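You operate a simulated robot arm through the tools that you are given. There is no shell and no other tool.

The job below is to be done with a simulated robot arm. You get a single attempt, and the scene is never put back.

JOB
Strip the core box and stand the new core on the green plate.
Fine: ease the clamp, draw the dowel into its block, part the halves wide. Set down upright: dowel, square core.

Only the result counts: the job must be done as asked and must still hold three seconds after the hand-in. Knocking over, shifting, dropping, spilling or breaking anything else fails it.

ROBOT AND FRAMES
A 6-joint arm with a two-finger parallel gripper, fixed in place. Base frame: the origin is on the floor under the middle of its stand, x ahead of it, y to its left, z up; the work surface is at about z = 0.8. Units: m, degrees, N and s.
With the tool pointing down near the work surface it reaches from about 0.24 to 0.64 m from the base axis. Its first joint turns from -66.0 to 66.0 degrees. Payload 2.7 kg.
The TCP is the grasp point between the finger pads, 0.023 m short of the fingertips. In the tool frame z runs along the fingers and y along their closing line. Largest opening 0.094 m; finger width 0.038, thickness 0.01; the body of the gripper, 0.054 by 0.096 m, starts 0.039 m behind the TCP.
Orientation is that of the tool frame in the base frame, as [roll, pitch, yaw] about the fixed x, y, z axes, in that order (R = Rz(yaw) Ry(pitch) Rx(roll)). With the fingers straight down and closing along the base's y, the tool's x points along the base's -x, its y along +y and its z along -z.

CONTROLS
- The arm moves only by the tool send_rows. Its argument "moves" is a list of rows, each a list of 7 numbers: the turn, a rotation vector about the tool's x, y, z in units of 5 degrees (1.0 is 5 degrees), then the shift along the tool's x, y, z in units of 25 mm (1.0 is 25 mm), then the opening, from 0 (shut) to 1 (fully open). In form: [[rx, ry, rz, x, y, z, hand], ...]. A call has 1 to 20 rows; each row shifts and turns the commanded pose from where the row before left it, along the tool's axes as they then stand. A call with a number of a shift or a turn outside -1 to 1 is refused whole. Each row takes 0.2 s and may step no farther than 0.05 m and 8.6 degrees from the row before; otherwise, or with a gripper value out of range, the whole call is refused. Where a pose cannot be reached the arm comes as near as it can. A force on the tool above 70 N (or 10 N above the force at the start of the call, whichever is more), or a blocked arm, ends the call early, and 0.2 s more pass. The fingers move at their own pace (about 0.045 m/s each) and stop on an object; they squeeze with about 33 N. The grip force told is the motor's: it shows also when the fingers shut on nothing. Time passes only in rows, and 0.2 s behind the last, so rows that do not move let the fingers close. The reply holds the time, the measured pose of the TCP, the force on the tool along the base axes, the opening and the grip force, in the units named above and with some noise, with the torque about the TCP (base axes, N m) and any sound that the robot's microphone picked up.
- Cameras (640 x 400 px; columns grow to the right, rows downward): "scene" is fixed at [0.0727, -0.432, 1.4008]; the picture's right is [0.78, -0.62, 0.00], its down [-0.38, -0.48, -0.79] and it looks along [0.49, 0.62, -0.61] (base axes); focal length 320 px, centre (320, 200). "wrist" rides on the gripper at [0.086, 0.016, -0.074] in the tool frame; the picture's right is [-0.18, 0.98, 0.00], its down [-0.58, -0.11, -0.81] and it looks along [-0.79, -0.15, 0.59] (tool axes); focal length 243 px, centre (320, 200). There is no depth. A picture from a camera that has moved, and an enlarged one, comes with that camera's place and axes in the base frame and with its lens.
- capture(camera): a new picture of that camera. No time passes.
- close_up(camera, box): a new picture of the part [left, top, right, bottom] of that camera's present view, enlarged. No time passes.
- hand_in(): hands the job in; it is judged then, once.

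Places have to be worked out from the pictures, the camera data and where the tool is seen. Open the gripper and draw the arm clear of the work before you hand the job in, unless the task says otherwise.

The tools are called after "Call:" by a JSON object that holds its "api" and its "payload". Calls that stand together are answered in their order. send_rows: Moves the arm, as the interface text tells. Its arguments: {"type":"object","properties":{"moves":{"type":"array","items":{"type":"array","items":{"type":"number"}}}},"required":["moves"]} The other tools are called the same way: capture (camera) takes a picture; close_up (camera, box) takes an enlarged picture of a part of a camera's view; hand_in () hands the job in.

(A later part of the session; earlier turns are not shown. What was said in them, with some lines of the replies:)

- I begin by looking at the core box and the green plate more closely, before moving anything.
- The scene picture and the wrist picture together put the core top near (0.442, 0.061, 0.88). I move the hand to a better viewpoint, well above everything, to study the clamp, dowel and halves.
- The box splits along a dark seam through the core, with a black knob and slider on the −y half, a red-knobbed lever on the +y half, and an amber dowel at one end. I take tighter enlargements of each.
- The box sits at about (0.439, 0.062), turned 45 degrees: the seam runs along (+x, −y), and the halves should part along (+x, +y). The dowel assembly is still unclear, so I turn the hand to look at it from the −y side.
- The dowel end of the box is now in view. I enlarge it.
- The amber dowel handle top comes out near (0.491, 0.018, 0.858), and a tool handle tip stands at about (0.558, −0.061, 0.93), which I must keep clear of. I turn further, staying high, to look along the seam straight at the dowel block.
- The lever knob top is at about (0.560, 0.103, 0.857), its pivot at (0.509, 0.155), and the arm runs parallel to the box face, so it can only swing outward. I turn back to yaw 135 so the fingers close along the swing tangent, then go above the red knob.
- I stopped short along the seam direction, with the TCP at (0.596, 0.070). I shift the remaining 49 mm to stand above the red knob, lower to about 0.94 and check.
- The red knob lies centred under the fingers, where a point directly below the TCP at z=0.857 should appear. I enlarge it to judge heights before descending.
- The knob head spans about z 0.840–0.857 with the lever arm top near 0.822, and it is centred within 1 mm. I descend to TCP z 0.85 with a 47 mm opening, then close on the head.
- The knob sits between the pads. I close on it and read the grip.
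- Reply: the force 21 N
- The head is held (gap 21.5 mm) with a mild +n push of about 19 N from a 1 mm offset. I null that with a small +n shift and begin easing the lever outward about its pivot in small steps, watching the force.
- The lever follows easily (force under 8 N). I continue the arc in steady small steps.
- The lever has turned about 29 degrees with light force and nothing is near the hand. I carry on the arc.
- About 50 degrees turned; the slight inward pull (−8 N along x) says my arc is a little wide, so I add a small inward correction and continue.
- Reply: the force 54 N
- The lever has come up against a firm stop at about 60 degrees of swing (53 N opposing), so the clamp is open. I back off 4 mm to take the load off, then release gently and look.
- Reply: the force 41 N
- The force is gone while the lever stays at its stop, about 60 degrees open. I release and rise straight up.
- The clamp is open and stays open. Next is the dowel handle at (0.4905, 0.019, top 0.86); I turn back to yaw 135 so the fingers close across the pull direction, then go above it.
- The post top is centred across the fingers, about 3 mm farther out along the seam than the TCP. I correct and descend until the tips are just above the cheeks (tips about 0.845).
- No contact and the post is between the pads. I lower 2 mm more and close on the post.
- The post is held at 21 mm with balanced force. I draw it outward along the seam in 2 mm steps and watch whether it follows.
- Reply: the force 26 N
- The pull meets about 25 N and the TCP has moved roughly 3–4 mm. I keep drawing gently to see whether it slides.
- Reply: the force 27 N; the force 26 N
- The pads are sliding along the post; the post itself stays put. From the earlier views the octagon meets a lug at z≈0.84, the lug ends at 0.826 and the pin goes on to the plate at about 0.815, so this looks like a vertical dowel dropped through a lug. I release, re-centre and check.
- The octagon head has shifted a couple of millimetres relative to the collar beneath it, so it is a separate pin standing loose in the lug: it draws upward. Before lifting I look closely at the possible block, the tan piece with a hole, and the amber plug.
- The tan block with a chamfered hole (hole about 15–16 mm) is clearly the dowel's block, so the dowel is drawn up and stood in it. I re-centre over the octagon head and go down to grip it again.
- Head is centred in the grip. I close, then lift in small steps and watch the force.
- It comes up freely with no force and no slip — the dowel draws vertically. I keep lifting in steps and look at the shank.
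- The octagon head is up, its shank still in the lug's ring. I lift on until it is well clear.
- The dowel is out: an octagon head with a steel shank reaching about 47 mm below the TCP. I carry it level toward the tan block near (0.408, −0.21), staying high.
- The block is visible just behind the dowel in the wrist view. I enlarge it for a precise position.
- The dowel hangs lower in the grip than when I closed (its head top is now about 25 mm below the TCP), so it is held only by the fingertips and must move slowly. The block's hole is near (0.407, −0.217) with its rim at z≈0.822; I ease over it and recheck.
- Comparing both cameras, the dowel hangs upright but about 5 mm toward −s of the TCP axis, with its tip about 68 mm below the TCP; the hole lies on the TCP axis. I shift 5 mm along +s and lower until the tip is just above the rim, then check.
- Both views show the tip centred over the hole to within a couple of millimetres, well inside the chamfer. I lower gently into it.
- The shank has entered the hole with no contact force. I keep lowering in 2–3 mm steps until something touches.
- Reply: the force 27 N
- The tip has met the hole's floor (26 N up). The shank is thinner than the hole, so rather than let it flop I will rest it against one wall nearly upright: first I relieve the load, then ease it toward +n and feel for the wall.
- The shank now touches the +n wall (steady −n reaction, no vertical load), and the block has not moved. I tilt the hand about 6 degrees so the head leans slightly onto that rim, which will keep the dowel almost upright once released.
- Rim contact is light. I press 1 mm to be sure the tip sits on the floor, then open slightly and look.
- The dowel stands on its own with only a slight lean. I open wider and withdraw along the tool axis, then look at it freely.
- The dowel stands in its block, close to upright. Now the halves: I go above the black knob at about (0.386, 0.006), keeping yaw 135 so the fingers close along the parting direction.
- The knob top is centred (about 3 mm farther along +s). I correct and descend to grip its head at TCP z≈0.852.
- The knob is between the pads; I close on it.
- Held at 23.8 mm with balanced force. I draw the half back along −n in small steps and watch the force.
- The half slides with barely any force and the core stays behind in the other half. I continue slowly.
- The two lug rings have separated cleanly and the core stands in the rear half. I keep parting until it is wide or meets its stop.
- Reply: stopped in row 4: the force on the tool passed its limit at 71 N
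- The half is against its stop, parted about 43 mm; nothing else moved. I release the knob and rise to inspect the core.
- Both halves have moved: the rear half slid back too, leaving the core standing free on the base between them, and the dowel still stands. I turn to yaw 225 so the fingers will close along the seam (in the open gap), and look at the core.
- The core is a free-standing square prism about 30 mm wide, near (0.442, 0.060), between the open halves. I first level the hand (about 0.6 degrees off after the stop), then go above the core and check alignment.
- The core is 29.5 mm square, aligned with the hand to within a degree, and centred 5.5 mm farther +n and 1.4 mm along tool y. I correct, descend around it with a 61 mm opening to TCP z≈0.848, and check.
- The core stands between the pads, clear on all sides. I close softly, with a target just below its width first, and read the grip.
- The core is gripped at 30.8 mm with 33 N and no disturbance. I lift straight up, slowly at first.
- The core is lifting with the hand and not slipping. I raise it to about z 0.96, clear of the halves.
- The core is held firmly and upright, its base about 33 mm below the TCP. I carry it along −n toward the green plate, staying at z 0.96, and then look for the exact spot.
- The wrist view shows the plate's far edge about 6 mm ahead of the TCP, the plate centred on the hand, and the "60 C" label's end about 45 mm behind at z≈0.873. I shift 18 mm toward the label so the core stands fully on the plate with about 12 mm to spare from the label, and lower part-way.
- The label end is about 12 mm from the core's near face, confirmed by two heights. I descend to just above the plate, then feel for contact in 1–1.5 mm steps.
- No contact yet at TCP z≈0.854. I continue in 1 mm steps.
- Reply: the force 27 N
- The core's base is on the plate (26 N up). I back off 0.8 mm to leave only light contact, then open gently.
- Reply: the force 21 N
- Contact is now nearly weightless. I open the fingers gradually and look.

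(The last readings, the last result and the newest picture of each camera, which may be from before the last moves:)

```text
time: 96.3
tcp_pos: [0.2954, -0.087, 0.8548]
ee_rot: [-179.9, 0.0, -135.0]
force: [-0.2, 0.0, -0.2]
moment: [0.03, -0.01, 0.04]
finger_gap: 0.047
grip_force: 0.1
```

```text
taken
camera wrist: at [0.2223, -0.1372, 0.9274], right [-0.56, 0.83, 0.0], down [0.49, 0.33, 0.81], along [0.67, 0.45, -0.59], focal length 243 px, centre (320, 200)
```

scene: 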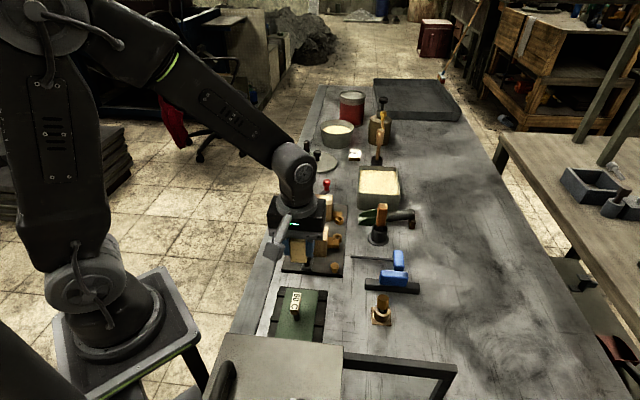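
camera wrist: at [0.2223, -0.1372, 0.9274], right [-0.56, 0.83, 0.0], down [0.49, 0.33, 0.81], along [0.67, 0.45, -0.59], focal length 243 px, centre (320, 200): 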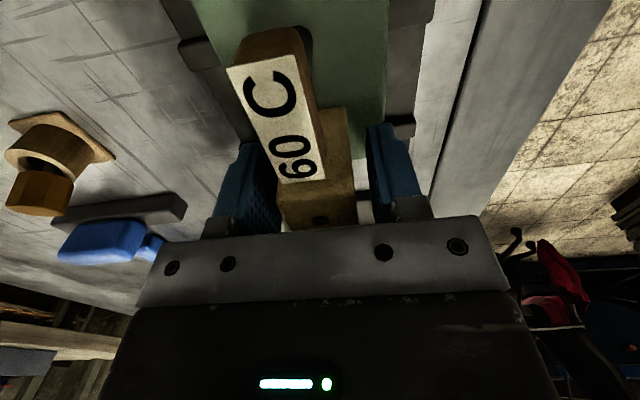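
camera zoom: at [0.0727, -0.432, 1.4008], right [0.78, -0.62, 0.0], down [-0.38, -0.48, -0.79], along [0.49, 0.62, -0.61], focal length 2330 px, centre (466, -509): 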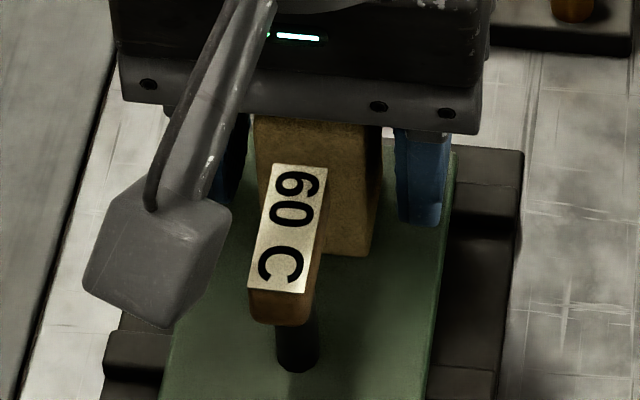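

The fingers are off, but the core's right edge looks slanted in the scene view. I zoom in before moving anything.

Call:
{"api": "close_up", "payload": {"camera": "scene", "box": [288, 280, 328, 312]}}

Call:
{"api": "close_up", "payload": {"camera": "wrist", "box": [240, 90, 400, 230]}}

```text
12.50 times, centred on (308, 296) of scene
camera zoom: at [0.0727, -0.432, 1.4008], right [0.78, -0.62, 0.0], down [-0.38, -0.48, -0.79], along [0.49, 0.62, -0.61], focal length 4004 px, centre (470, -1000)
```

zoom: 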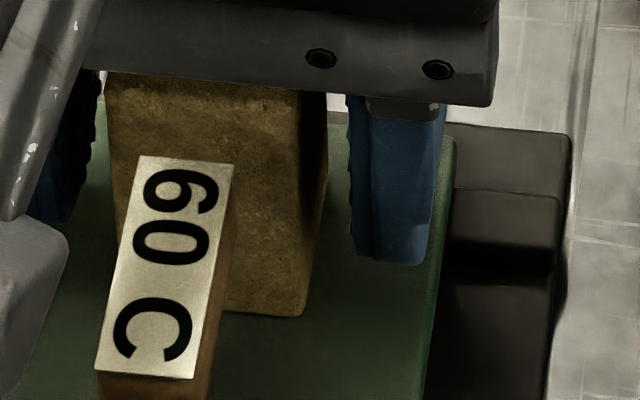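

```text
2.86 times, centred on (320, 160) of wrist
camera zoom: at [0.2223, -0.1372, 0.9274], right [-0.56, 0.83, 0.0], down [0.49, 0.33, 0.81], along [0.67, 0.45, -0.59], focal length 693 px, centre (320, 314)
```

zoom: 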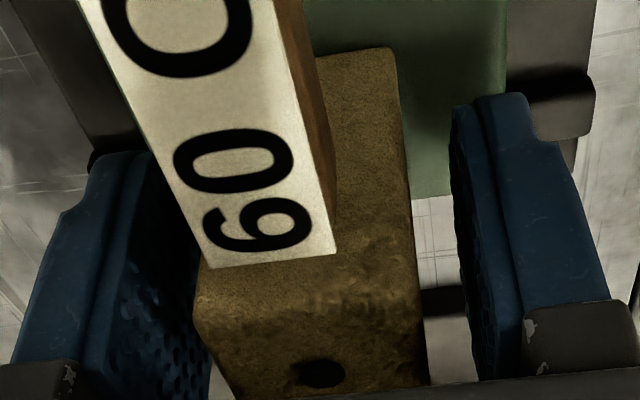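

Working out the core's front edge from the wrist view gives the same position at base and top, so it stands vertical; the slant is just its side face. I raise the hand straight up, slowly at first.

Call:
{"api": "send_rows", "payload": {"moves": [[0, 0, 0, 0, 0, 0, 0.6], [0, 0, 0, 0, 0, -0.2, 0.6], [0, 0, 0, 0, 0, -0.4, 0.6], [0, 0, 0, 0, 0, -0.6, 0.6], [0, 0, 0, 0, 0, -0.8, 0.6], [0, 0, 0, 0, 0, -1, 0.6], [0, 0, 0, 0, 0, -1, 0.6], [0, 0, 0, 0, 0, -1, 0.6]]}}

Call:
{"api": "close_up", "payload": {"camera": "scene", "box": [265, 265, 335, 325]}}

Call:
{"api": "capture", "payload": {"camera": "wrist"}}

```text
time: 98.1
tcp_pos: [0.2958, -0.087, 0.9793]
ee_rot: [-179.8, 0.0, -135.1]
force: [0.8, 0.5, -1.0]
moment: [0.0, 0.01, -0.02]
finger_gap: 0.0563
grip_force: 0.0
```

```text
6.67 times, centred on (300, 295) of scene
camera zoom: at [0.0727, -0.432, 1.4008], right [0.78, -0.62, 0.0], down [-0.38, -0.48, -0.79], along [0.49, 0.62, -0.61], focal length 2136 px, centre (453, -433)
```

zoom: 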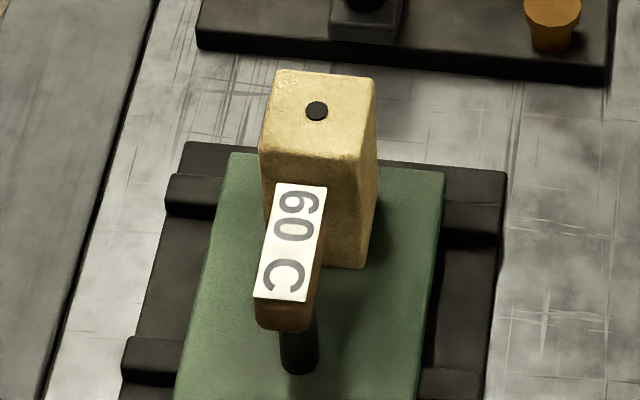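

```text
taken
camera wrist: at [0.2219, -0.1372, 1.0529], right [-0.56, 0.83, 0.0], down [0.49, 0.33, 0.81], along [0.67, 0.45, -0.59], focal length 243 px, centre (320, 200)
```

wrist: 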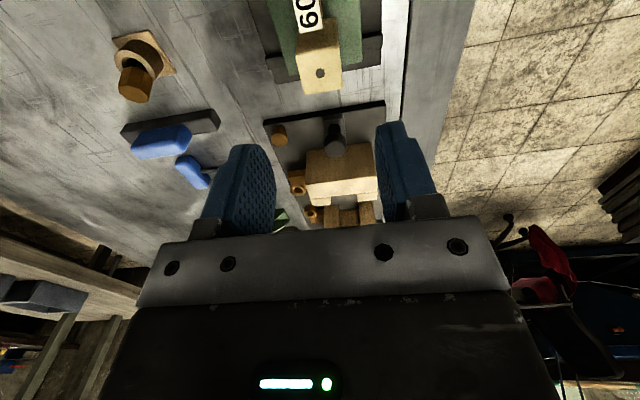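

The core stands upright on the green plate, clear of the label. Now I check the dowel's uprightness in its block from both cameras.

Call:
{"api": "close_up", "payload": {"camera": "wrist", "box": [95, 15, 195, 115]}}

Call:
{"api": "close_up", "payload": {"camera": "scene", "box": [360, 280, 400, 330]}}

Call:
{"api": "close_up", "payload": {"camera": "wrist", "box": [260, 0, 400, 120]}}

```text
4.00 times, centred on (145, 65) of wrist
camera zoom: at [0.2219, -0.1372, 1.0529], right [-0.56, 0.83, 0.0], down [0.49, 0.33, 0.81], along [0.67, 0.45, -0.59], focal length 970 px, centre (1020, 740)
```

zoom: 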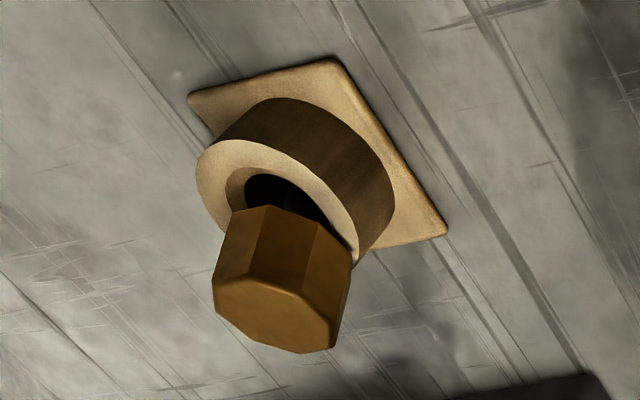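

```text
8.00 times, centred on (380, 305) of scene
camera zoom: at [0.0727, -0.432, 1.4008], right [0.78, -0.62, 0.0], down [-0.38, -0.48, -0.79], along [0.49, 0.62, -0.61], focal length 2563 px, centre (-160, -640)
```

zoom: 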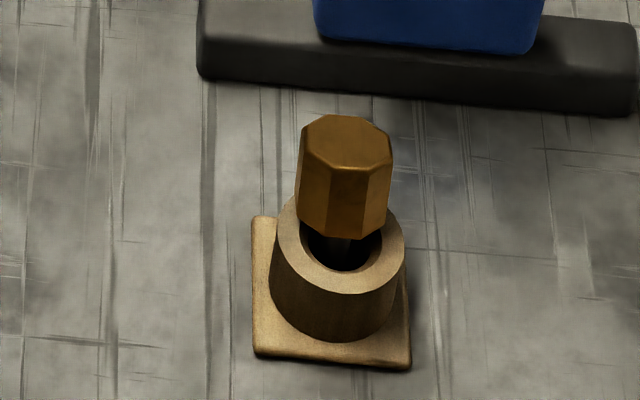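

```text
3.33 times, centred on (330, 60) of wrist
camera zoom: at [0.2219, -0.1372, 1.0529], right [-0.56, 0.83, 0.0], down [0.49, 0.33, 0.81], along [0.67, 0.45, -0.59], focal length 809 px, centre (287, 667)
```

zoom: 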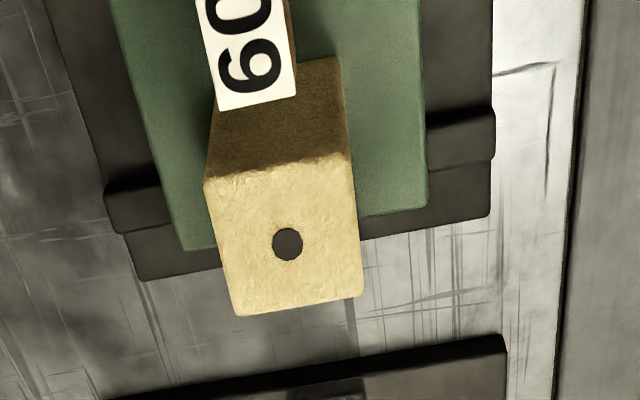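

The dowel looks more tilted than I set it. I measure its lean more carefully with tighter views.

Call:
{"api": "close_up", "payload": {"camera": "scene", "box": [368, 284, 396, 312]}}

Call:
{"api": "close_up", "payload": {"camera": "wrist", "box": [110, 30, 170, 80]}}

```text
14.29 times, centred on (382, 298) of scene
camera zoom: at [0.0727, -0.432, 1.4008], right [0.78, -0.62, 0.0], down [-0.38, -0.48, -0.79], along [0.49, 0.62, -0.61], focal length 4576 px, centre (-566, -1200)
```

zoom: 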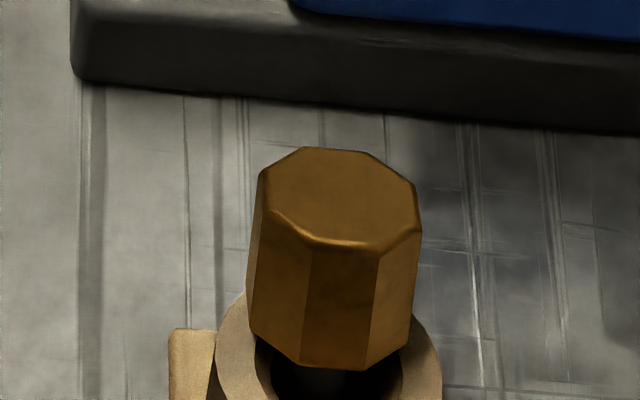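

```text
8.00 times, centred on (140, 55) of wrist
camera zoom: at [0.2219, -0.1372, 1.0529], right [-0.56, 0.83, 0.0], down [0.49, 0.33, 0.81], along [0.67, 0.45, -0.59], focal length 1941 px, centre (1760, 1360)
```

zoom: 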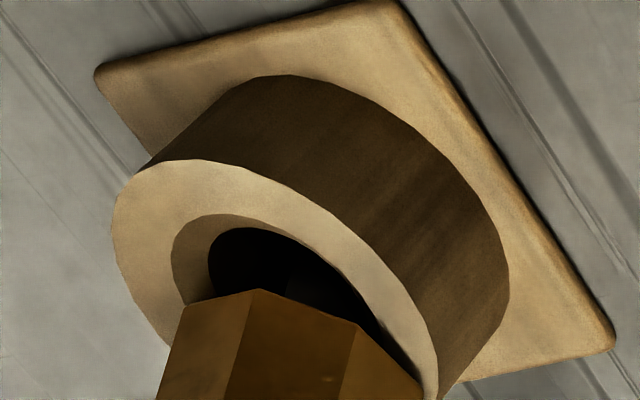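

The dowel leans roughly 15 degrees away from the scene camera: I released it with about 11 N of sideways preload, which pushed it over. That is worth correcting, so I turn back to yaw 135 and return above the block to re-seat it without preload.

Call:
{"api": "send_rows", "payload": {"moves": [[0, 0, 1, 0, 0, -0.5, 0.6], [0, 0, 1, 0, 0, 0, 0.6], [0, 0, 1, 0, 0, 0, 0.6], [0, 0, 1, 0, 0, 0, 0.6], [0, 0, 1, 0, 0, 0, 0.6], [0, 0, 1, 0, 0, 0, 0.6], [0, 0, 1, 0, 0, 0, 0.6], [0, 0, 1, 0, 0, 0, 0.6], [0, 0, 1, 0, 0, 0, 0.6], [0, 0, 1, 0, 0, 0, 0.6], [0, 0, 1, 0, 0, 0, 0.6], [0, 0, 1, 0, 0, 0, 0.6], [0, 0, 1, 0, 0, 0, 0.6], [0, 0, 1, 0, 0, 0, 0.6], [0, 0, 1, 0, 0, 0, 0.6], [0, 0, 1, 0, 0, 0, 0.6], [0, 0, 1, 0, 0, 0, 0.6], [0, 0, 1, 0, 0, 0, 0.6]]}}

Call:
{"api": "send_rows", "payload": {"moves": [[0, 0, 0, -0.958, 0.045, 0, 0.5], [0, 0, 0, -0.958, 0.045, 0, 0.5], [0, 0, 0, -0.958, 0.045, 0, 0.5], [0, 0, 0, -0.958, 0.045, 0, 0.45], [0, 0, 0, -0.958, 0.045, 0, 0.45], [0, 0, 0, -0.958, 0.045, 0, 0.45], [0, 0, 0, -0.958, 0.045, 0, 0.45], [0, 0, 0, 0, 0, 0.6, 0.45]]}}

Call:
{"api": "capture", "payload": {"camera": "wrist"}}

Call:
{"api": "close_up", "payload": {"camera": "wrist", "box": [260, 10, 360, 110]}}

```text
time: 101.9
tcp_pos: [0.2947, -0.0877, 0.9903]
ee_rot: [-180.0, 0.1, 134.8]
force: [0.0, -0.3, -0.2]
moment: [0.03, 0.02, 0.01]
finger_gap: 0.0565
grip_force: 0.0
```

```text
time: 103.7
tcp_pos: [0.4185, -0.2005, 0.9766]
ee_rot: [-180.0, 0.1, 134.9]
force: [0.2, -0.9, -0.1]
moment: [0.0, -0.01, 0.01]
finger_gap: 0.0424
grip_force: 0.0
```

```text
taken
camera wrist: at [0.3693, -0.1282, 1.0505], right [0.83, 0.56, 0.0], down [0.33, -0.49, 0.81], along [0.45, -0.67, -0.59], focal length 243 px, centre (320, 200)
```

wrist: 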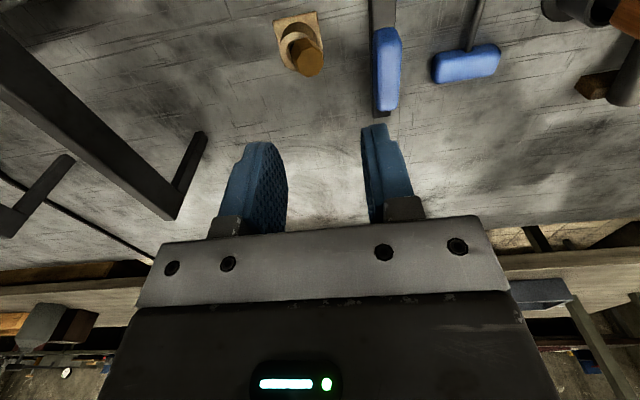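

```text
4.00 times, centred on (310, 60) of wrist
camera zoom: at [0.3693, -0.1282, 1.0505], right [0.83, 0.56, 0.0], down [0.33, -0.49, 0.81], along [0.45, -0.67, -0.59], focal length 970 px, centre (360, 760)
```

zoom: 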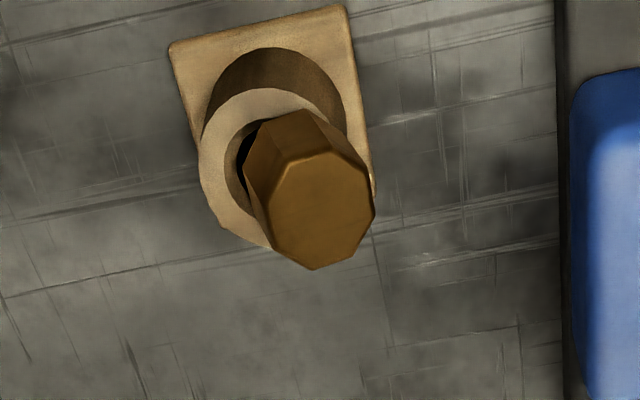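

The numbers confirm it: the dowel axis leans about 16 degrees toward +n, its tip having slid to the hole's opposite wall. I line the hand up with the leaning dowel: shift 30 mm toward +n and tilt 16 degrees, then check that the head sits on the tool axis.

Call:
{"api": "send_rows", "payload": {"moves": [[0, 0, 0, -0.09, 0.6, 0, 0.45], [0, 0, 0, 0, 0.6, 0, 0.45], [0.8, 0, 0, 0, 0, 0, 0.45], [0.8, 0, 0, 0, 0, 0, 0.45], [0.8, 0, 0, 0, 0, 0, 0.45], [0.8, 0, 0, 0, 0, 0, 0.45], [0, 0, 0, 0, 0, 0, 0.45]]}}

Call:
{"api": "capture", "payload": {"camera": "wrist"}}

Call:
{"api": "close_up", "payload": {"camera": "wrist", "box": [270, 0, 370, 110]}}

```text
time: 105.3
tcp_pos: [0.4414, -0.181, 0.9764]
ee_rot: [-163.9, 0.0, 134.9]
force: [0.4, 0.0, -1.2]
moment: [-0.01, -0.01, 0.0]
finger_gap: 0.0421
grip_force: 0.0
```

```text
taken
camera wrist: at [0.4059, -0.0941, 1.0424], right [0.8, 0.54, -0.27], down [0.49, -0.33, 0.81], along [0.34, -0.78, -0.53], focal length 243 px, centre (320, 200)
```

wrist: 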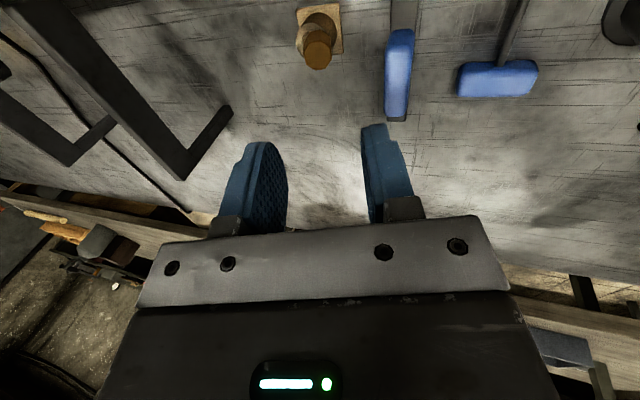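

```text
3.64 times, centred on (320, 55) of wrist
camera zoom: at [0.4059, -0.0941, 1.0424], right [0.8, 0.54, -0.27], down [0.49, -0.33, 0.81], along [0.34, -0.78, -0.53], focal length 882 px, centre (320, 727)
```

zoom: 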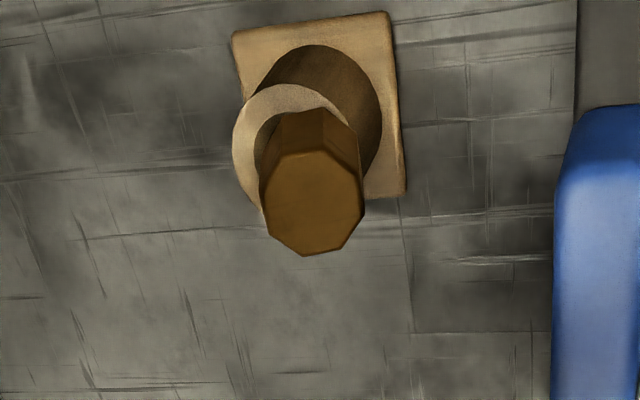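

The head lies on the tool axis at 131 mm with the shank pointing straight along it. I advance along the axis, correcting 1.5 mm sideways, and pause to check before closing.

Call:
{"api": "send_rows", "payload": {"moves": [[0, 0, 0, 0, -0.06, 0.8, 0.45], [0, 0, 0, 0, 0, 0.9, 0.45], [0, 0, 0, 0, 0, 0.9, 0.45], [0, 0, 0, 0, 0, 0.8, 0.45], [0, 0, 0, 0, 0, 0.6, 0.45], [0, 0, 0, 0, 0, 0, 0.45]]}}

Call:
{"api": "close_up", "payload": {"camera": "wrist", "box": [220, 40, 420, 200]}}

Call:
{"api": "close_up", "payload": {"camera": "scene", "box": [350, 260, 420, 330]}}

```text
time: 106.7
tcp_pos: [0.4214, -0.2003, 0.8811]
ee_rot: [-164.1, 0.0, 134.8]
force: [-1.3, 0.3, -0.8]
moment: [-0.02, -0.02, 0.01]
finger_gap: 0.0423
grip_force: 0.0
```

```text
2.50 times, centred on (320, 120) of wrist
camera zoom: at [0.3855, -0.1142, 0.9467], right [0.8, 0.54, -0.27], down [0.49, -0.33, 0.81], along [0.34, -0.78, -0.53], focal length 606 px, centre (320, 400)
```

zoom: 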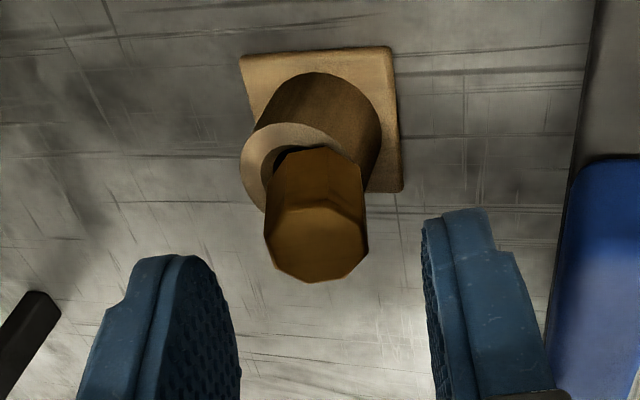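

```text
5.71 times, centred on (385, 295) of scene
camera zoom: at [0.0727, -0.432, 1.4008], right [0.78, -0.62, 0.0], down [-0.38, -0.48, -0.79], along [0.49, 0.62, -0.61], focal length 1831 px, centre (-51, -343)
```

zoom: 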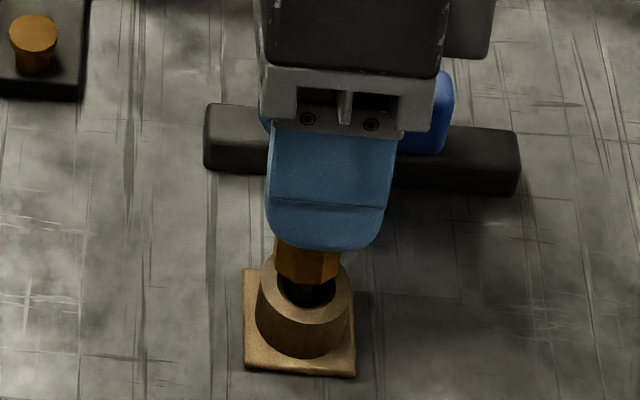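

The head is 33 mm ahead on the axis and centred. I advance 28 mm more and close on it.

Call:
{"api": "send_rows", "payload": {"moves": [[0, 0, 0, 0, -0.035, 0.4, 0.45], [0, 0, 0, 0, 0, 0.4, 0.45], [0, 0, 0, 0, 0, 0.3, 0.45], [0, 0, 0, 0, 0, 0, 0.45]]}}

Call:
{"api": "close_up", "payload": {"camera": "wrist", "box": [220, 60, 420, 220]}}

```text
time: 107.7
tcp_pos: [0.4152, -0.2064, 0.8555]
ee_rot: [-164.0, 0.2, 135.0]
force: [-0.2, 0.7, -0.7]
moment: [0.0, -0.02, -0.01]
finger_gap: 0.0426
grip_force: 0.0
```

```text
2.50 times, centred on (320, 140) of wrist
camera zoom: at [0.3791, -0.1206, 0.9205], right [0.8, 0.54, -0.27], down [0.49, -0.33, 0.81], along [0.34, -0.78, -0.53], focal length 606 px, centre (320, 350)
```

zoom: 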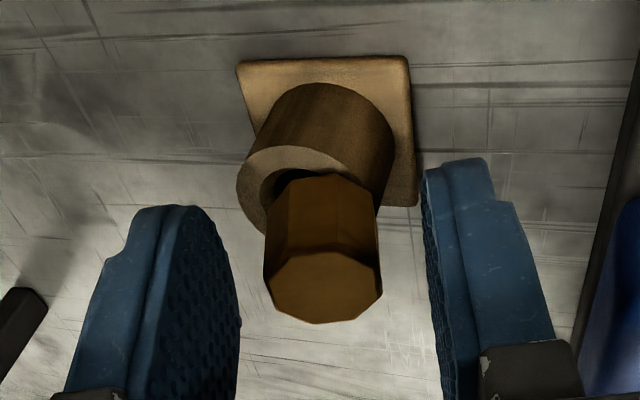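

Call:
{"api": "send_rows", "payload": {"moves": [[0, 0, 0, 0, 0, 0, 0.3], [0, 0, 0, 0, 0, 0, 0.2], [0, 0, 0, 0, 0, 0, 0.15], [0, 0, 0, 0, 0, 0, 0.15]]}}

Call:
{"api": "close_up", "payload": {"camera": "wrist", "box": [220, 60, 420, 220]}}

```text
time: 108.7
tcp_pos: [0.4141, -0.2052, 0.8558]
ee_rot: [-164.1, 0.1, 134.9]
force: [-0.3, -0.2, -1.3]
moment: [0.01, 0.0, -0.02]
finger_gap: 0.0213
grip_force: 32.7
```

```text
2.50 times, centred on (320, 140) of wrist
camera zoom: at [0.3792, -0.1205, 0.9207], right [0.8, 0.54, -0.27], down [0.49, -0.33, 0.81], along [0.34, -0.78, -0.53], focal length 606 px, centre (320, 350)
```

zoom: 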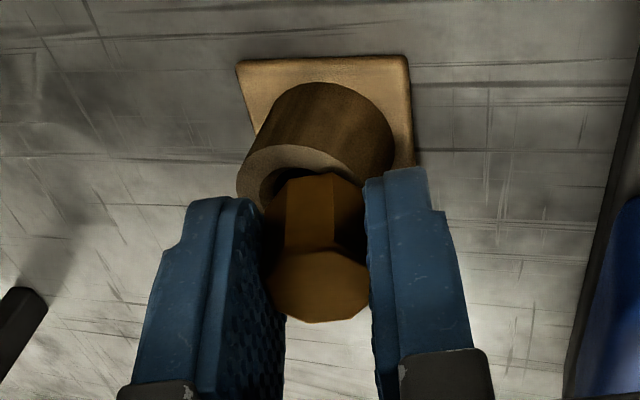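

The head is held deep between the pads with no side force. I lift 3 mm, then swing the hand upright to 6 degrees while moving about 6 mm toward −n and 2 mm along +s, which should put the tip just +n of the hole's centre.

Call:
{"api": "send_rows", "payload": {"moves": [[0, 0, 0, 0, -0.033, -0.115, 0.1], [-0.5, 0, 0, -0.023, -0.058, 0, 0.1], [-0.5, 0, 0, -0.023, -0.058, 0, 0.1], [-0.5, 0, 0, -0.023, -0.058, 0, 0.1], [-0.5, 0, 0, -0.023, -0.058, 0, 0.1], [0, 0, 0, 0, 0, 0, 0.1]]}}

Call:
{"api": "close_up", "payload": {"camera": "wrist", "box": [220, 60, 420, 220]}}

Call:
{"api": "close_up", "payload": {"camera": "scene", "box": [360, 280, 400, 330]}}

```text
time: 110.1
tcp_pos: [0.4127, -0.2127, 0.8599]
ee_rot: [-173.9, 0.1, 134.9]
force: [1.2, 0.1, 0.0]
moment: [0.02, -0.02, 0.04]
finger_gap: 0.0215
grip_force: 33.1
```

```text
2.50 times, centred on (320, 140) of wrist
camera zoom: at [0.3682, -0.135, 0.9305], right [0.82, 0.56, -0.1], down [0.39, -0.43, 0.81], along [0.41, -0.71, -0.57], focal length 606 px, centre (320, 350)
```

zoom: 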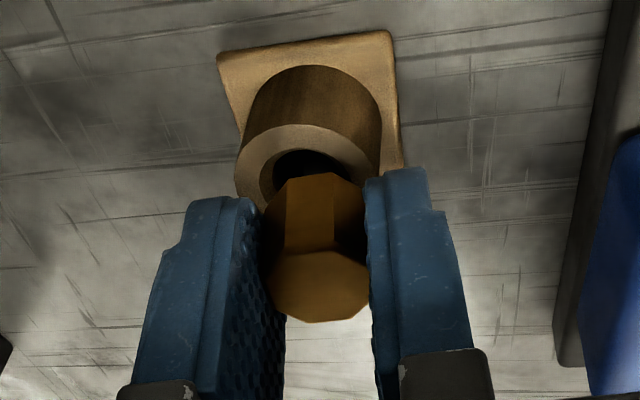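

```text
8.00 times, centred on (380, 305) of scene
camera zoom: at [0.0727, -0.432, 1.4008], right [0.78, -0.62, 0.0], down [-0.38, -0.48, -0.79], along [0.49, 0.62, -0.61], focal length 2563 px, centre (-160, -640)
```

zoom: 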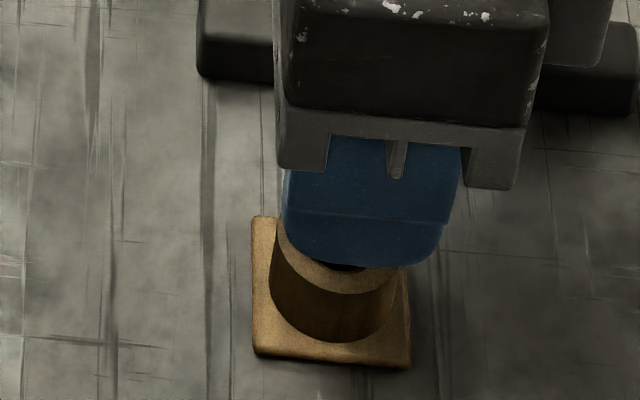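

No contact force, and the shank hangs free in the hole at 6 degrees. To centre it along the seam direction I feel for the hole's walls with small sideways steps.

Call:
{"api": "send_rows", "payload": {"moves": [[0, 0, 0, 0.08, 0, 0, 0.1], [0, 0, 0, 0, 0, 0, 0.1]]}}

Call:
{"api": "send_rows", "payload": {"moves": [[0, 0, 0, 0.04, 0, 0, 0.1], [0, 0, 0, 0, 0, 0, 0.1]]}}

Call:
{"api": "send_rows", "payload": {"moves": [[0, 0, 0, 0.04, 0, 0, 0.1], [0, 0, 0, 0, 0, 0, 0.1]]}}

```text
time: 110.7
tcp_pos: [0.4098, -0.2107, 0.859]
ee_rot: [-174.0, 0.1, 134.9]
force: [0.3, 1.3, -0.3]
moment: [0.01, 0.01, 0.01]
finger_gap: 0.0214
grip_force: 33.1
```

```text
time: 111.3
tcp_pos: [0.409, -0.2113, 0.8597]
ee_rot: [-174.1, 0.0, 134.9]
force: [-0.2, 0.3, -0.7]
moment: [0.0, 0.03, 0.0]
finger_gap: 0.0211
grip_force: 32.7
```

```text
time: 111.9
tcp_pos: [0.4088, -0.2093, 0.8595]
ee_rot: [-174.0, 0.1, 134.9]
force: [-0.2, 0.1, 0.0]
moment: [0.0, 0.0, 0.01]
finger_gap: 0.0213
grip_force: 32.6
```

Call:
{"api": "send_rows", "payload": {"moves": [[0, 0, 0, 0.04, 0, 0, 0.1], [0, 0, 0, 0, 0, 0, 0.1]]}}

Call:
{"api": "send_rows", "payload": {"moves": [[0, 0, 0, 0.04, 0, 0, 0.1], [0, 0, 0, 0, 0, 0, 0.1]]}}

Call:
{"api": "close_up", "payload": {"camera": "wrist", "box": [220, 60, 420, 220]}}

```text
time: 112.5
tcp_pos: [0.4086, -0.2098, 0.8586]
ee_rot: [-174.0, 0.1, 135.0]
force: [0.0, -0.5, 0.5]
moment: [0.01, 0.01, -0.02]
finger_gap: 0.0211
grip_force: 33.3
```

```text
time: 113.1
tcp_pos: [0.4072, -0.2086, 0.8594]
ee_rot: [-174.0, 0.1, 134.9]
force: [1.7, -5.1, -0.5]
moment: [-0.12, -0.03, 0.01]
finger_gap: 0.0211
grip_force: 33.0
```

```text
2.50 times, centred on (320, 140) of wrist
camera zoom: at [0.3643, -0.1314, 0.9303], right [0.82, 0.56, -0.1], down [0.39, -0.43, 0.81], along [0.41, -0.71, -0.57], focal length 606 px, centre (320, 350)
```

zoom: 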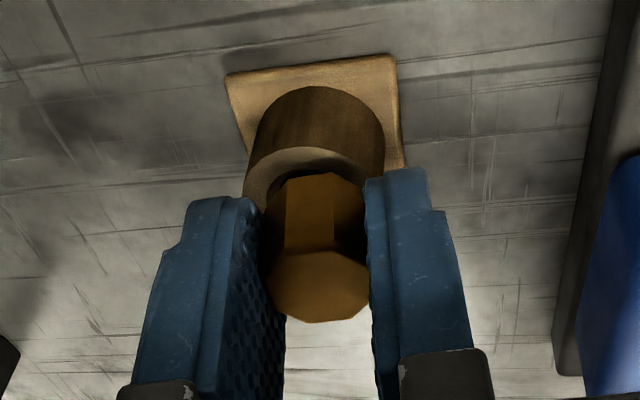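

The −s wall is felt at 5.5 mm of travel. I go back the other way to find the +s wall and take the middle.

Call:
{"api": "send_rows", "payload": {"moves": [[0, 0, 0, -0.12, 0, 0, 0.1], [0, 0, 0, -0.12, 0, 0, 0.1], [0, 0, 0, 0, 0, 0, 0.1]]}}

Call:
{"api": "send_rows", "payload": {"moves": [[0, 0, 0, -0.04, 0, 0, 0.1], [0, 0, 0, 0, 0, 0, 0.1]]}}

Call:
{"api": "send_rows", "payload": {"moves": [[0, 0, 0, -0.04, 0, 0, 0.1], [0, 0, 0, 0, 0, 0, 0.1]]}}

```text
time: 113.9
tcp_pos: [0.4128, -0.2125, 0.8593]
ee_rot: [-174.0, 0.2, 134.9]
force: [0.3, 0.5, -0.7]
moment: [0.0, -0.04, -0.03]
finger_gap: 0.0213
grip_force: 32.9
```

```text
time: 114.5
tcp_pos: [0.4123, -0.2128, 0.8596]
ee_rot: [-173.9, 0.1, 134.8]
force: [-0.2, 0.6, 0.0]
moment: [-0.03, -0.01, -0.03]
finger_gap: 0.0213
grip_force: 32.6
```

```text
time: 115.1
tcp_pos: [0.4129, -0.2134, 0.8598]
ee_rot: [-173.9, 0.0, 134.8]
force: [-3.0, 1.4, 1.0]
moment: [0.05, 0.09, -0.03]
finger_gap: 0.0212
grip_force: 33.1
```

Walls at +5.5 and −1.5 mm put the centre at +2.0 mm. I move there and now feel for the wall in the +n direction.

Call:
{"api": "send_rows", "payload": {"moves": [[0, 0, 0, 0.08, 0, 0, 0.1], [0, 0, 0, 0.08, 0, 0, 0.1], [0, 0, 0, 0, 0.04, 0, 0.1], [0, 0, 0, 0, 0, 0, 0.1]]}}

Call:
{"api": "send_rows", "payload": {"moves": [[0, 0, 0, 0, 0.04, 0, 0.1], [0, 0, 0, 0, 0, 0, 0.1]]}}

Call:
{"api": "send_rows", "payload": {"moves": [[0, 0, 0, 0, 0.04, 0, 0.1], [0, 0, 0, 0, 0, 0, 0.1]]}}

```text
time: 116.1
tcp_pos: [0.4115, -0.2101, 0.8584]
ee_rot: [-174.0, 0.1, 134.8]
force: [0.5, -0.2, 0.1]
moment: [0.02, -0.02, -0.01]
finger_gap: 0.0214
grip_force: 32.7
```

```text
time: 116.7
tcp_pos: [0.4114, -0.2098, 0.8594]
ee_rot: [-174.0, 0.1, 134.8]
force: [-3.6, -4.0, 1.1]
moment: [-0.08, 0.13, -0.01]
finger_gap: 0.0212
grip_force: 33.1
```

```text
time: 117.3
tcp_pos: [0.4122, -0.2102, 0.8587]
ee_rot: [-174.0, 0.0, 134.8]
force: [-9.9, -9.7, 2.3]
moment: [-0.38, 0.34, 0.04]
finger_gap: 0.0211
grip_force: 33.0
```

The +n wall is met at about 1.4 mm with no sideways component, so it is centred. I back off to just touching, then lower along the axis until the tip meets the floor.

Call:
{"api": "send_rows", "payload": {"moves": [[0, 0, 0, 0, -0.068, 0, 0.1], [0, 0, 0, 0, 0, 0.06, 0.1], [0, 0, 0, 0, 0, 0, 0.1]]}}

Call:
{"api": "send_rows", "payload": {"moves": [[0, 0, 0, 0, 0, 0.04, 0.1], [0, 0, 0, 0, 0, 0, 0.1]]}}

Call:
{"api": "send_rows", "payload": {"moves": [[0, 0, 0, 0, 0, 0.03, 0.1], [0, 0, 0, 0, 0, 0, 0.1]]}}

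```text
time: 118.1
tcp_pos: [0.4114, -0.21, 0.8577]
ee_rot: [-174.0, 0.2, 135.0]
force: [-3.0, -2.5, 0.5]
moment: [-0.09, 0.11, -0.02]
finger_gap: 0.021
grip_force: 33.3
```

```text
time: 118.7
tcp_pos: [0.4115, -0.2105, 0.8566]
ee_rot: [-174.1, 0.0, 134.8]
force: [-0.2, -1.5, 0.6]
moment: [-0.04, 0.01, -0.05]
finger_gap: 0.0212
grip_force: 33.2
```

```text
time: 119.3
tcp_pos: [0.4119, -0.2095, 0.8558]
ee_rot: [-174.0, 0.1, 134.9]
force: [-1.5, 0.1, 7.0]
moment: [0.03, 0.16, -0.02]
finger_gap: 0.0211
grip_force: 33.2
```

The tip touches the floor (7 N) with under 1.5 N sideways. I ease off half a millimetre and then open very gradually.

Call:
{"api": "send_rows", "payload": {"moves": [[0, 0, 0, 0, 0, -0.02, 0.1], [0, 0, 0, 0, 0, 0, 0.1], [0, 0, 0, 0, 0, 0, 0.1]]}}

Call:
{"api": "send_rows", "payload": {"moves": [[0, 0, 0, 0, 0, 0, 0.22], [0, 0, 0, 0, 0, 0, 0.24], [0, 0, 0, 0, 0, 0, 0.26], [0, 0, 0, 0, 0, 0, 0.28], [0, 0, 0, 0, 0, 0, 0.3]]}}

Call:
{"api": "close_up", "payload": {"camera": "wrist", "box": [220, 60, 420, 220]}}

```text
time: 120.1
tcp_pos: [0.4107, -0.2097, 0.8562]
ee_rot: [-174.0, 0.1, 134.7]
force: [-0.7, -0.1, -0.2]
moment: [0.0, 0.01, 0.01]
finger_gap: 0.021
grip_force: 33.3
```

```text
time: 121.3
tcp_pos: [0.4114, -0.2094, 0.8571]
ee_rot: [-174.0, 0.0, 134.8]
force: [-0.7, -0.4, -0.8]
moment: [0.02, -0.02, 0.0]
finger_gap: 0.0282
grip_force: 0.0
```

```text
2.50 times, centred on (320, 140) of wrist
camera zoom: at [0.3676, -0.1329, 0.9274], right [0.82, 0.56, -0.1], down [0.39, -0.43, 0.81], along [0.41, -0.71, -0.57], focal length 606 px, centre (320, 350)
```

zoom: 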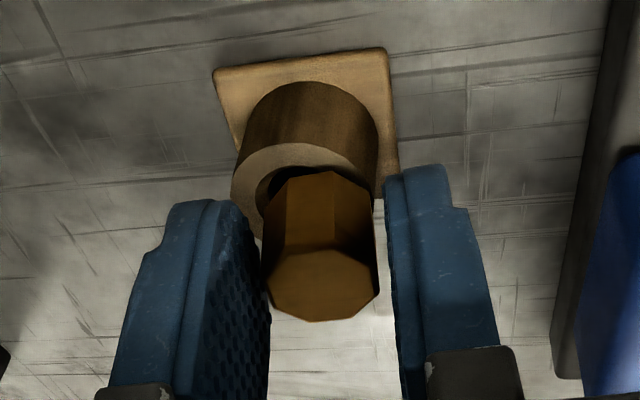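

The dowel has stayed put so far with the pads 3–4 mm clear. I open further and check again.

Call:
{"api": "send_rows", "payload": {"moves": [[0, 0, 0, 0, 0, 0, 0.35], [0, 0, 0, 0, 0, 0, 0.4], [0, 0, 0, 0, 0, 0, 0.45], [0, 0, 0, 0, 0, 0, 0.5], [0, 0, 0, 0, 0, 0, 0.5]]}}

Call:
{"api": "close_up", "payload": {"camera": "wrist", "box": [220, 60, 420, 220]}}

```text
time: 122.5
tcp_pos: [0.412, -0.2099, 0.8561]
ee_rot: [-173.9, 0.1, 134.9]
force: [-0.8, 0.3, -0.5]
moment: [-0.01, -0.01, 0.04]
finger_gap: 0.0468
grip_force: 0.1
```

```text
2.50 times, centred on (320, 140) of wrist
camera zoom: at [0.3676, -0.1329, 0.9274], right [0.82, 0.56, -0.1], down [0.39, -0.43, 0.81], along [0.41, -0.71, -0.57], focal length 606 px, centre (320, 350)
```

zoom: 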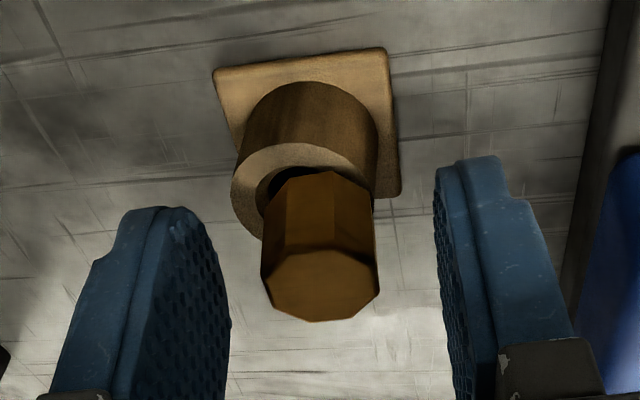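

The dowel now stands freely in the same small lean, unmoved by the opening. I withdraw along the tool axis, then level the hand and measure it.

Call:
{"api": "send_rows", "payload": {"moves": [[0, 0, 0, 0, 0, -0.2, 0.55], [0, 0, 0, 0, 0, -0.4, 0.55], [0, 0, 0, 0, 0, -0.6, 0.55], [0, 0, 0, 0, 0, -0.8, 0.55], [0, 0, 0, 0, 0, -1, 0.55], [0, 0, 0, 0, 0, -1, 0.55], [-0.4, 0, 0, 0, 0, -0.5, 0.55], [-0.4, 0, 0, 0, 0, 0, 0.55], [-0.4, 0, 0, 0, 0, 0, 0.55], [0, 0, 0, 0, 0, 0, 0.55]]}}

Call:
{"api": "close_up", "payload": {"camera": "scene", "box": [368, 284, 396, 312]}}

Call:
{"api": "close_up", "payload": {"camera": "scene", "box": [360, 280, 400, 330]}}

Call:
{"api": "capture", "payload": {"camera": "wrist"}}

```text
time: 124.7
tcp_pos: [0.4213, -0.2025, 0.9689]
ee_rot: [-179.9, 0.1, 134.7]
force: [-0.2, -0.1, -0.5]
moment: [-0.04, 0.03, 0.0]
finger_gap: 0.0518
grip_force: 0.0
```

```text
14.29 times, centred on (382, 298) of scene
camera zoom: at [0.0727, -0.432, 1.4008], right [0.78, -0.62, 0.0], down [-0.38, -0.48, -0.79], along [0.49, 0.62, -0.61], focal length 4576 px, centre (-566, -1200)
```

zoom: 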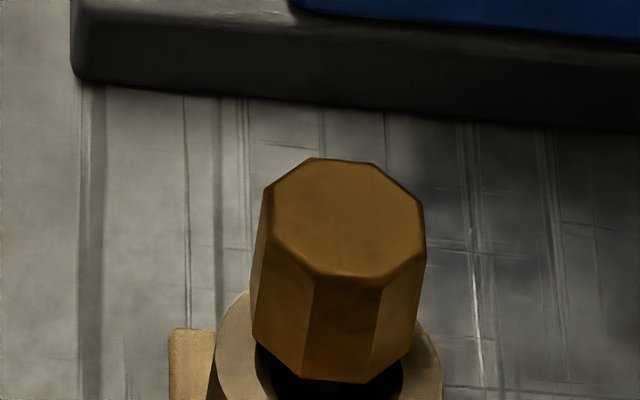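

```text
8.00 times, centred on (380, 305) of scene
camera zoom: at [0.0727, -0.432, 1.4008], right [0.78, -0.62, 0.0], down [-0.38, -0.48, -0.79], along [0.49, 0.62, -0.61], focal length 2563 px, centre (-160, -640)
```

zoom: 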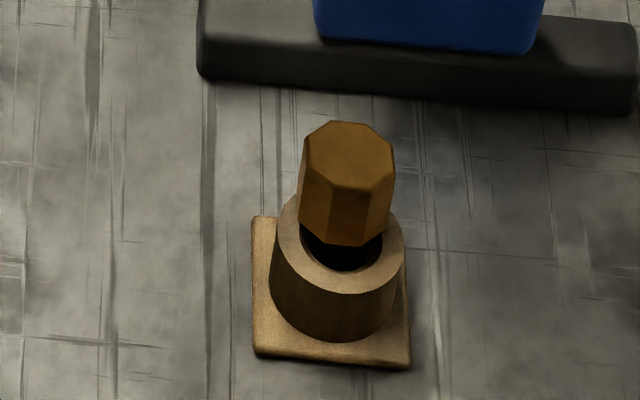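

```text
taken
camera wrist: at [0.3708, -0.1299, 1.0415], right [0.83, 0.56, 0.0], down [0.33, -0.49, 0.81], along [0.45, -0.67, -0.59], focal length 243 px, centre (320, 200)
```

wrist: 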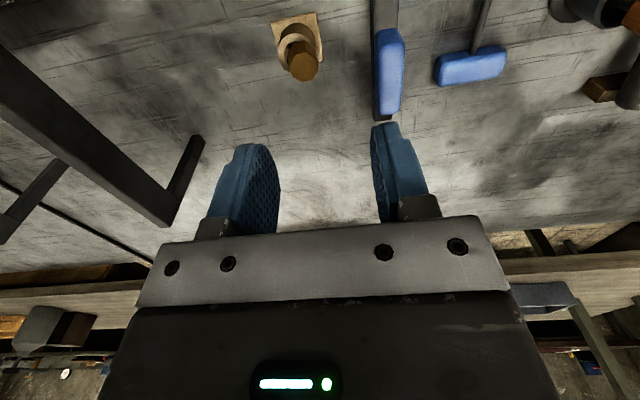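

The lean is now down to about 7–8 degrees and the dowel stands free. I raise the arm clear, open the gripper, and return toward the starting pose, then check everything once more.

Call:
{"api": "send_rows", "payload": {"moves": [[0, 0, 0, 0, 0, -0.9, 0.8], [0, 0, 0, 0, 0, -0.9, 1], [0, 0, 0, 0, 0, -0.9, 1], [0, 0, 0, 0, 0, -0.9, 1], [0, 0, 0, 0, 0, -0.9, 1], [0, 0, 0, 0, 0, -0.9, 1], [0, 0, 0, 0, 0, -0.9, 1], [0, 0, 0, 0, 0, -0.9, 1], [0, 0, 0, 0.8, 0.6, 0, 1], [0, 0, 0, 0.8, 0.6, 0, 1], [0, 0, 0, 0.8, 0.6, 0, 1], [0, 0, 0, 0.8, 0.6, 0, 1], [0, 0, 0, 0.8, 0.6, 0, 1], [0, 0, 0, 0.8, 0.6, 0, 1], [0, 0, 0, 0.8, 0.6, 0, 1], [0, 0, 0, 0, 0, 0, 1]]}}

Call:
{"api": "capture", "payload": {"camera": "scene"}}

Call:
{"api": "close_up", "payload": {"camera": "scene", "box": [368, 284, 396, 312]}}

Call:
{"api": "close_up", "payload": {"camera": "scene", "box": [250, 180, 400, 330]}}

Call:
{"api": "capture", "payload": {"camera": "wrist"}}

```text
time: 128.1
tcp_pos: [0.3934, -0.0286, 1.1476]
ee_rot: [-179.9, 0.1, 134.7]
force: [-0.4, 0.0, -0.2]
moment: [-0.01, 0.02, 0.03]
finger_gap: 0.0943
grip_force: 0.1
```

```text
taken
```

scene: 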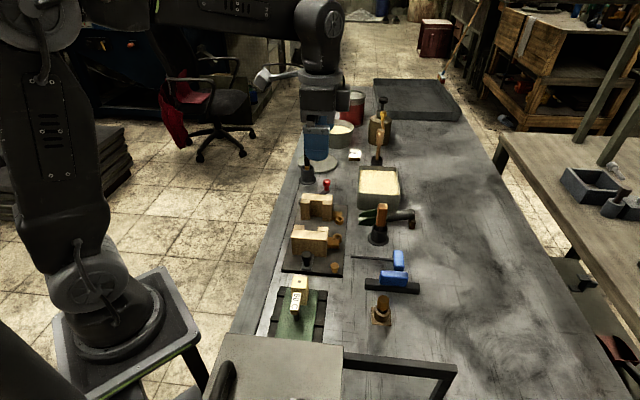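

```text
14.29 times, centred on (382, 298) of scene
camera zoom: at [0.0727, -0.432, 1.4008], right [0.78, -0.62, 0.0], down [-0.38, -0.48, -0.79], along [0.49, 0.62, -0.61], focal length 4576 px, centre (-566, -1200)
```

zoom: 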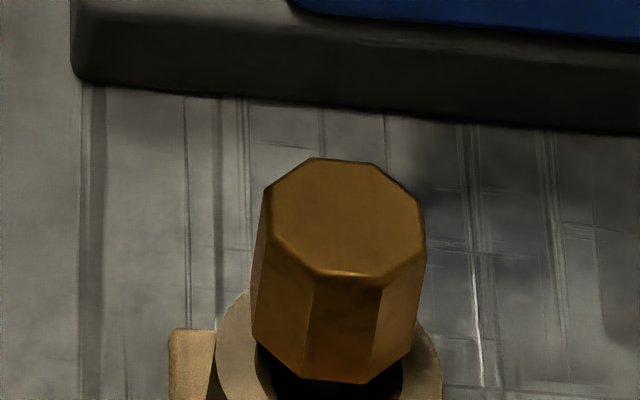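

```text
2.67 times, centred on (325, 255) of scene
camera zoom: at [0.0727, -0.432, 1.4008], right [0.78, -0.62, 0.0], down [-0.38, -0.48, -0.79], along [0.49, 0.62, -0.61], focal length 854 px, centre (307, 53)
```

zoom: 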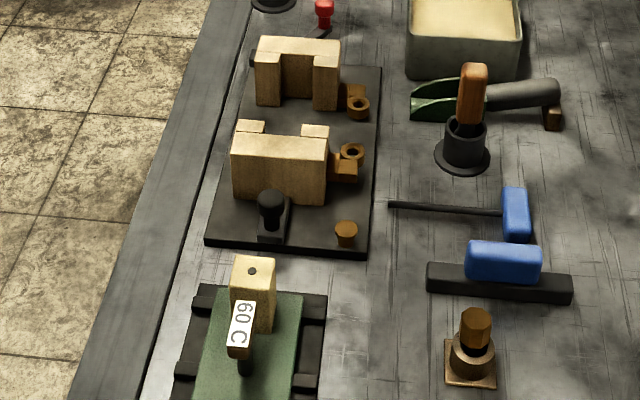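

```text
taken
camera wrist: at [0.3453, 0.0441, 1.2209], right [0.83, 0.56, 0.0], down [0.33, -0.49, 0.81], along [0.45, -0.67, -0.59], focal length 243 px, centre (320, 200)
```

wrist: 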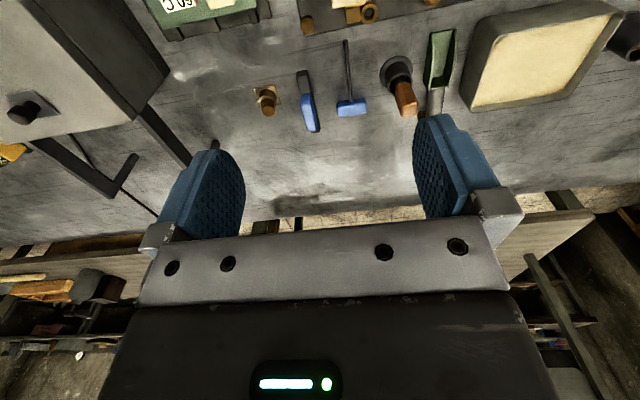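

Everything holds: the clamp is eased, the halves are wide apart, the dowel has stood unchanged in its block for several seconds, and the core stands upright on the green plate with nothing else disturbed. The gripper is open and the arm is clear, so I hand in.

Call:
{"api": "hand_in", "payload": {}}

```text
The job is handed in.
```

The core box is stripped and the core stands upright on the green plate. I've handed the job in, but no verdict has come back.

- **Clamp:** the lever is swung about 60° to its stop and stays there.
- **Dowel:** it is standing in the tan block with the hole. I first let it go with side load on it and it leaned about 16°, so I went back and re-seated it. It now leans about 7–8° because the hole is much wider than the shank. It had not moved in the roughly six seconds I watched it before handing in.
- **Halves:** both slid apart, about 43 mm for the front half, which is at its stop.
- **Core:** it came out whole and stands fully on the plate, about 12 mm clear of the "60 C" label.

In the last pictures nothing else on the bench had been knocked or shifted. The gripper is open and the arm is well above the work.

Two things were my reading of the instructions. I took the tan piece with the chamfered hole to be the dowel's block. I also took "upright" to allow that small lean.
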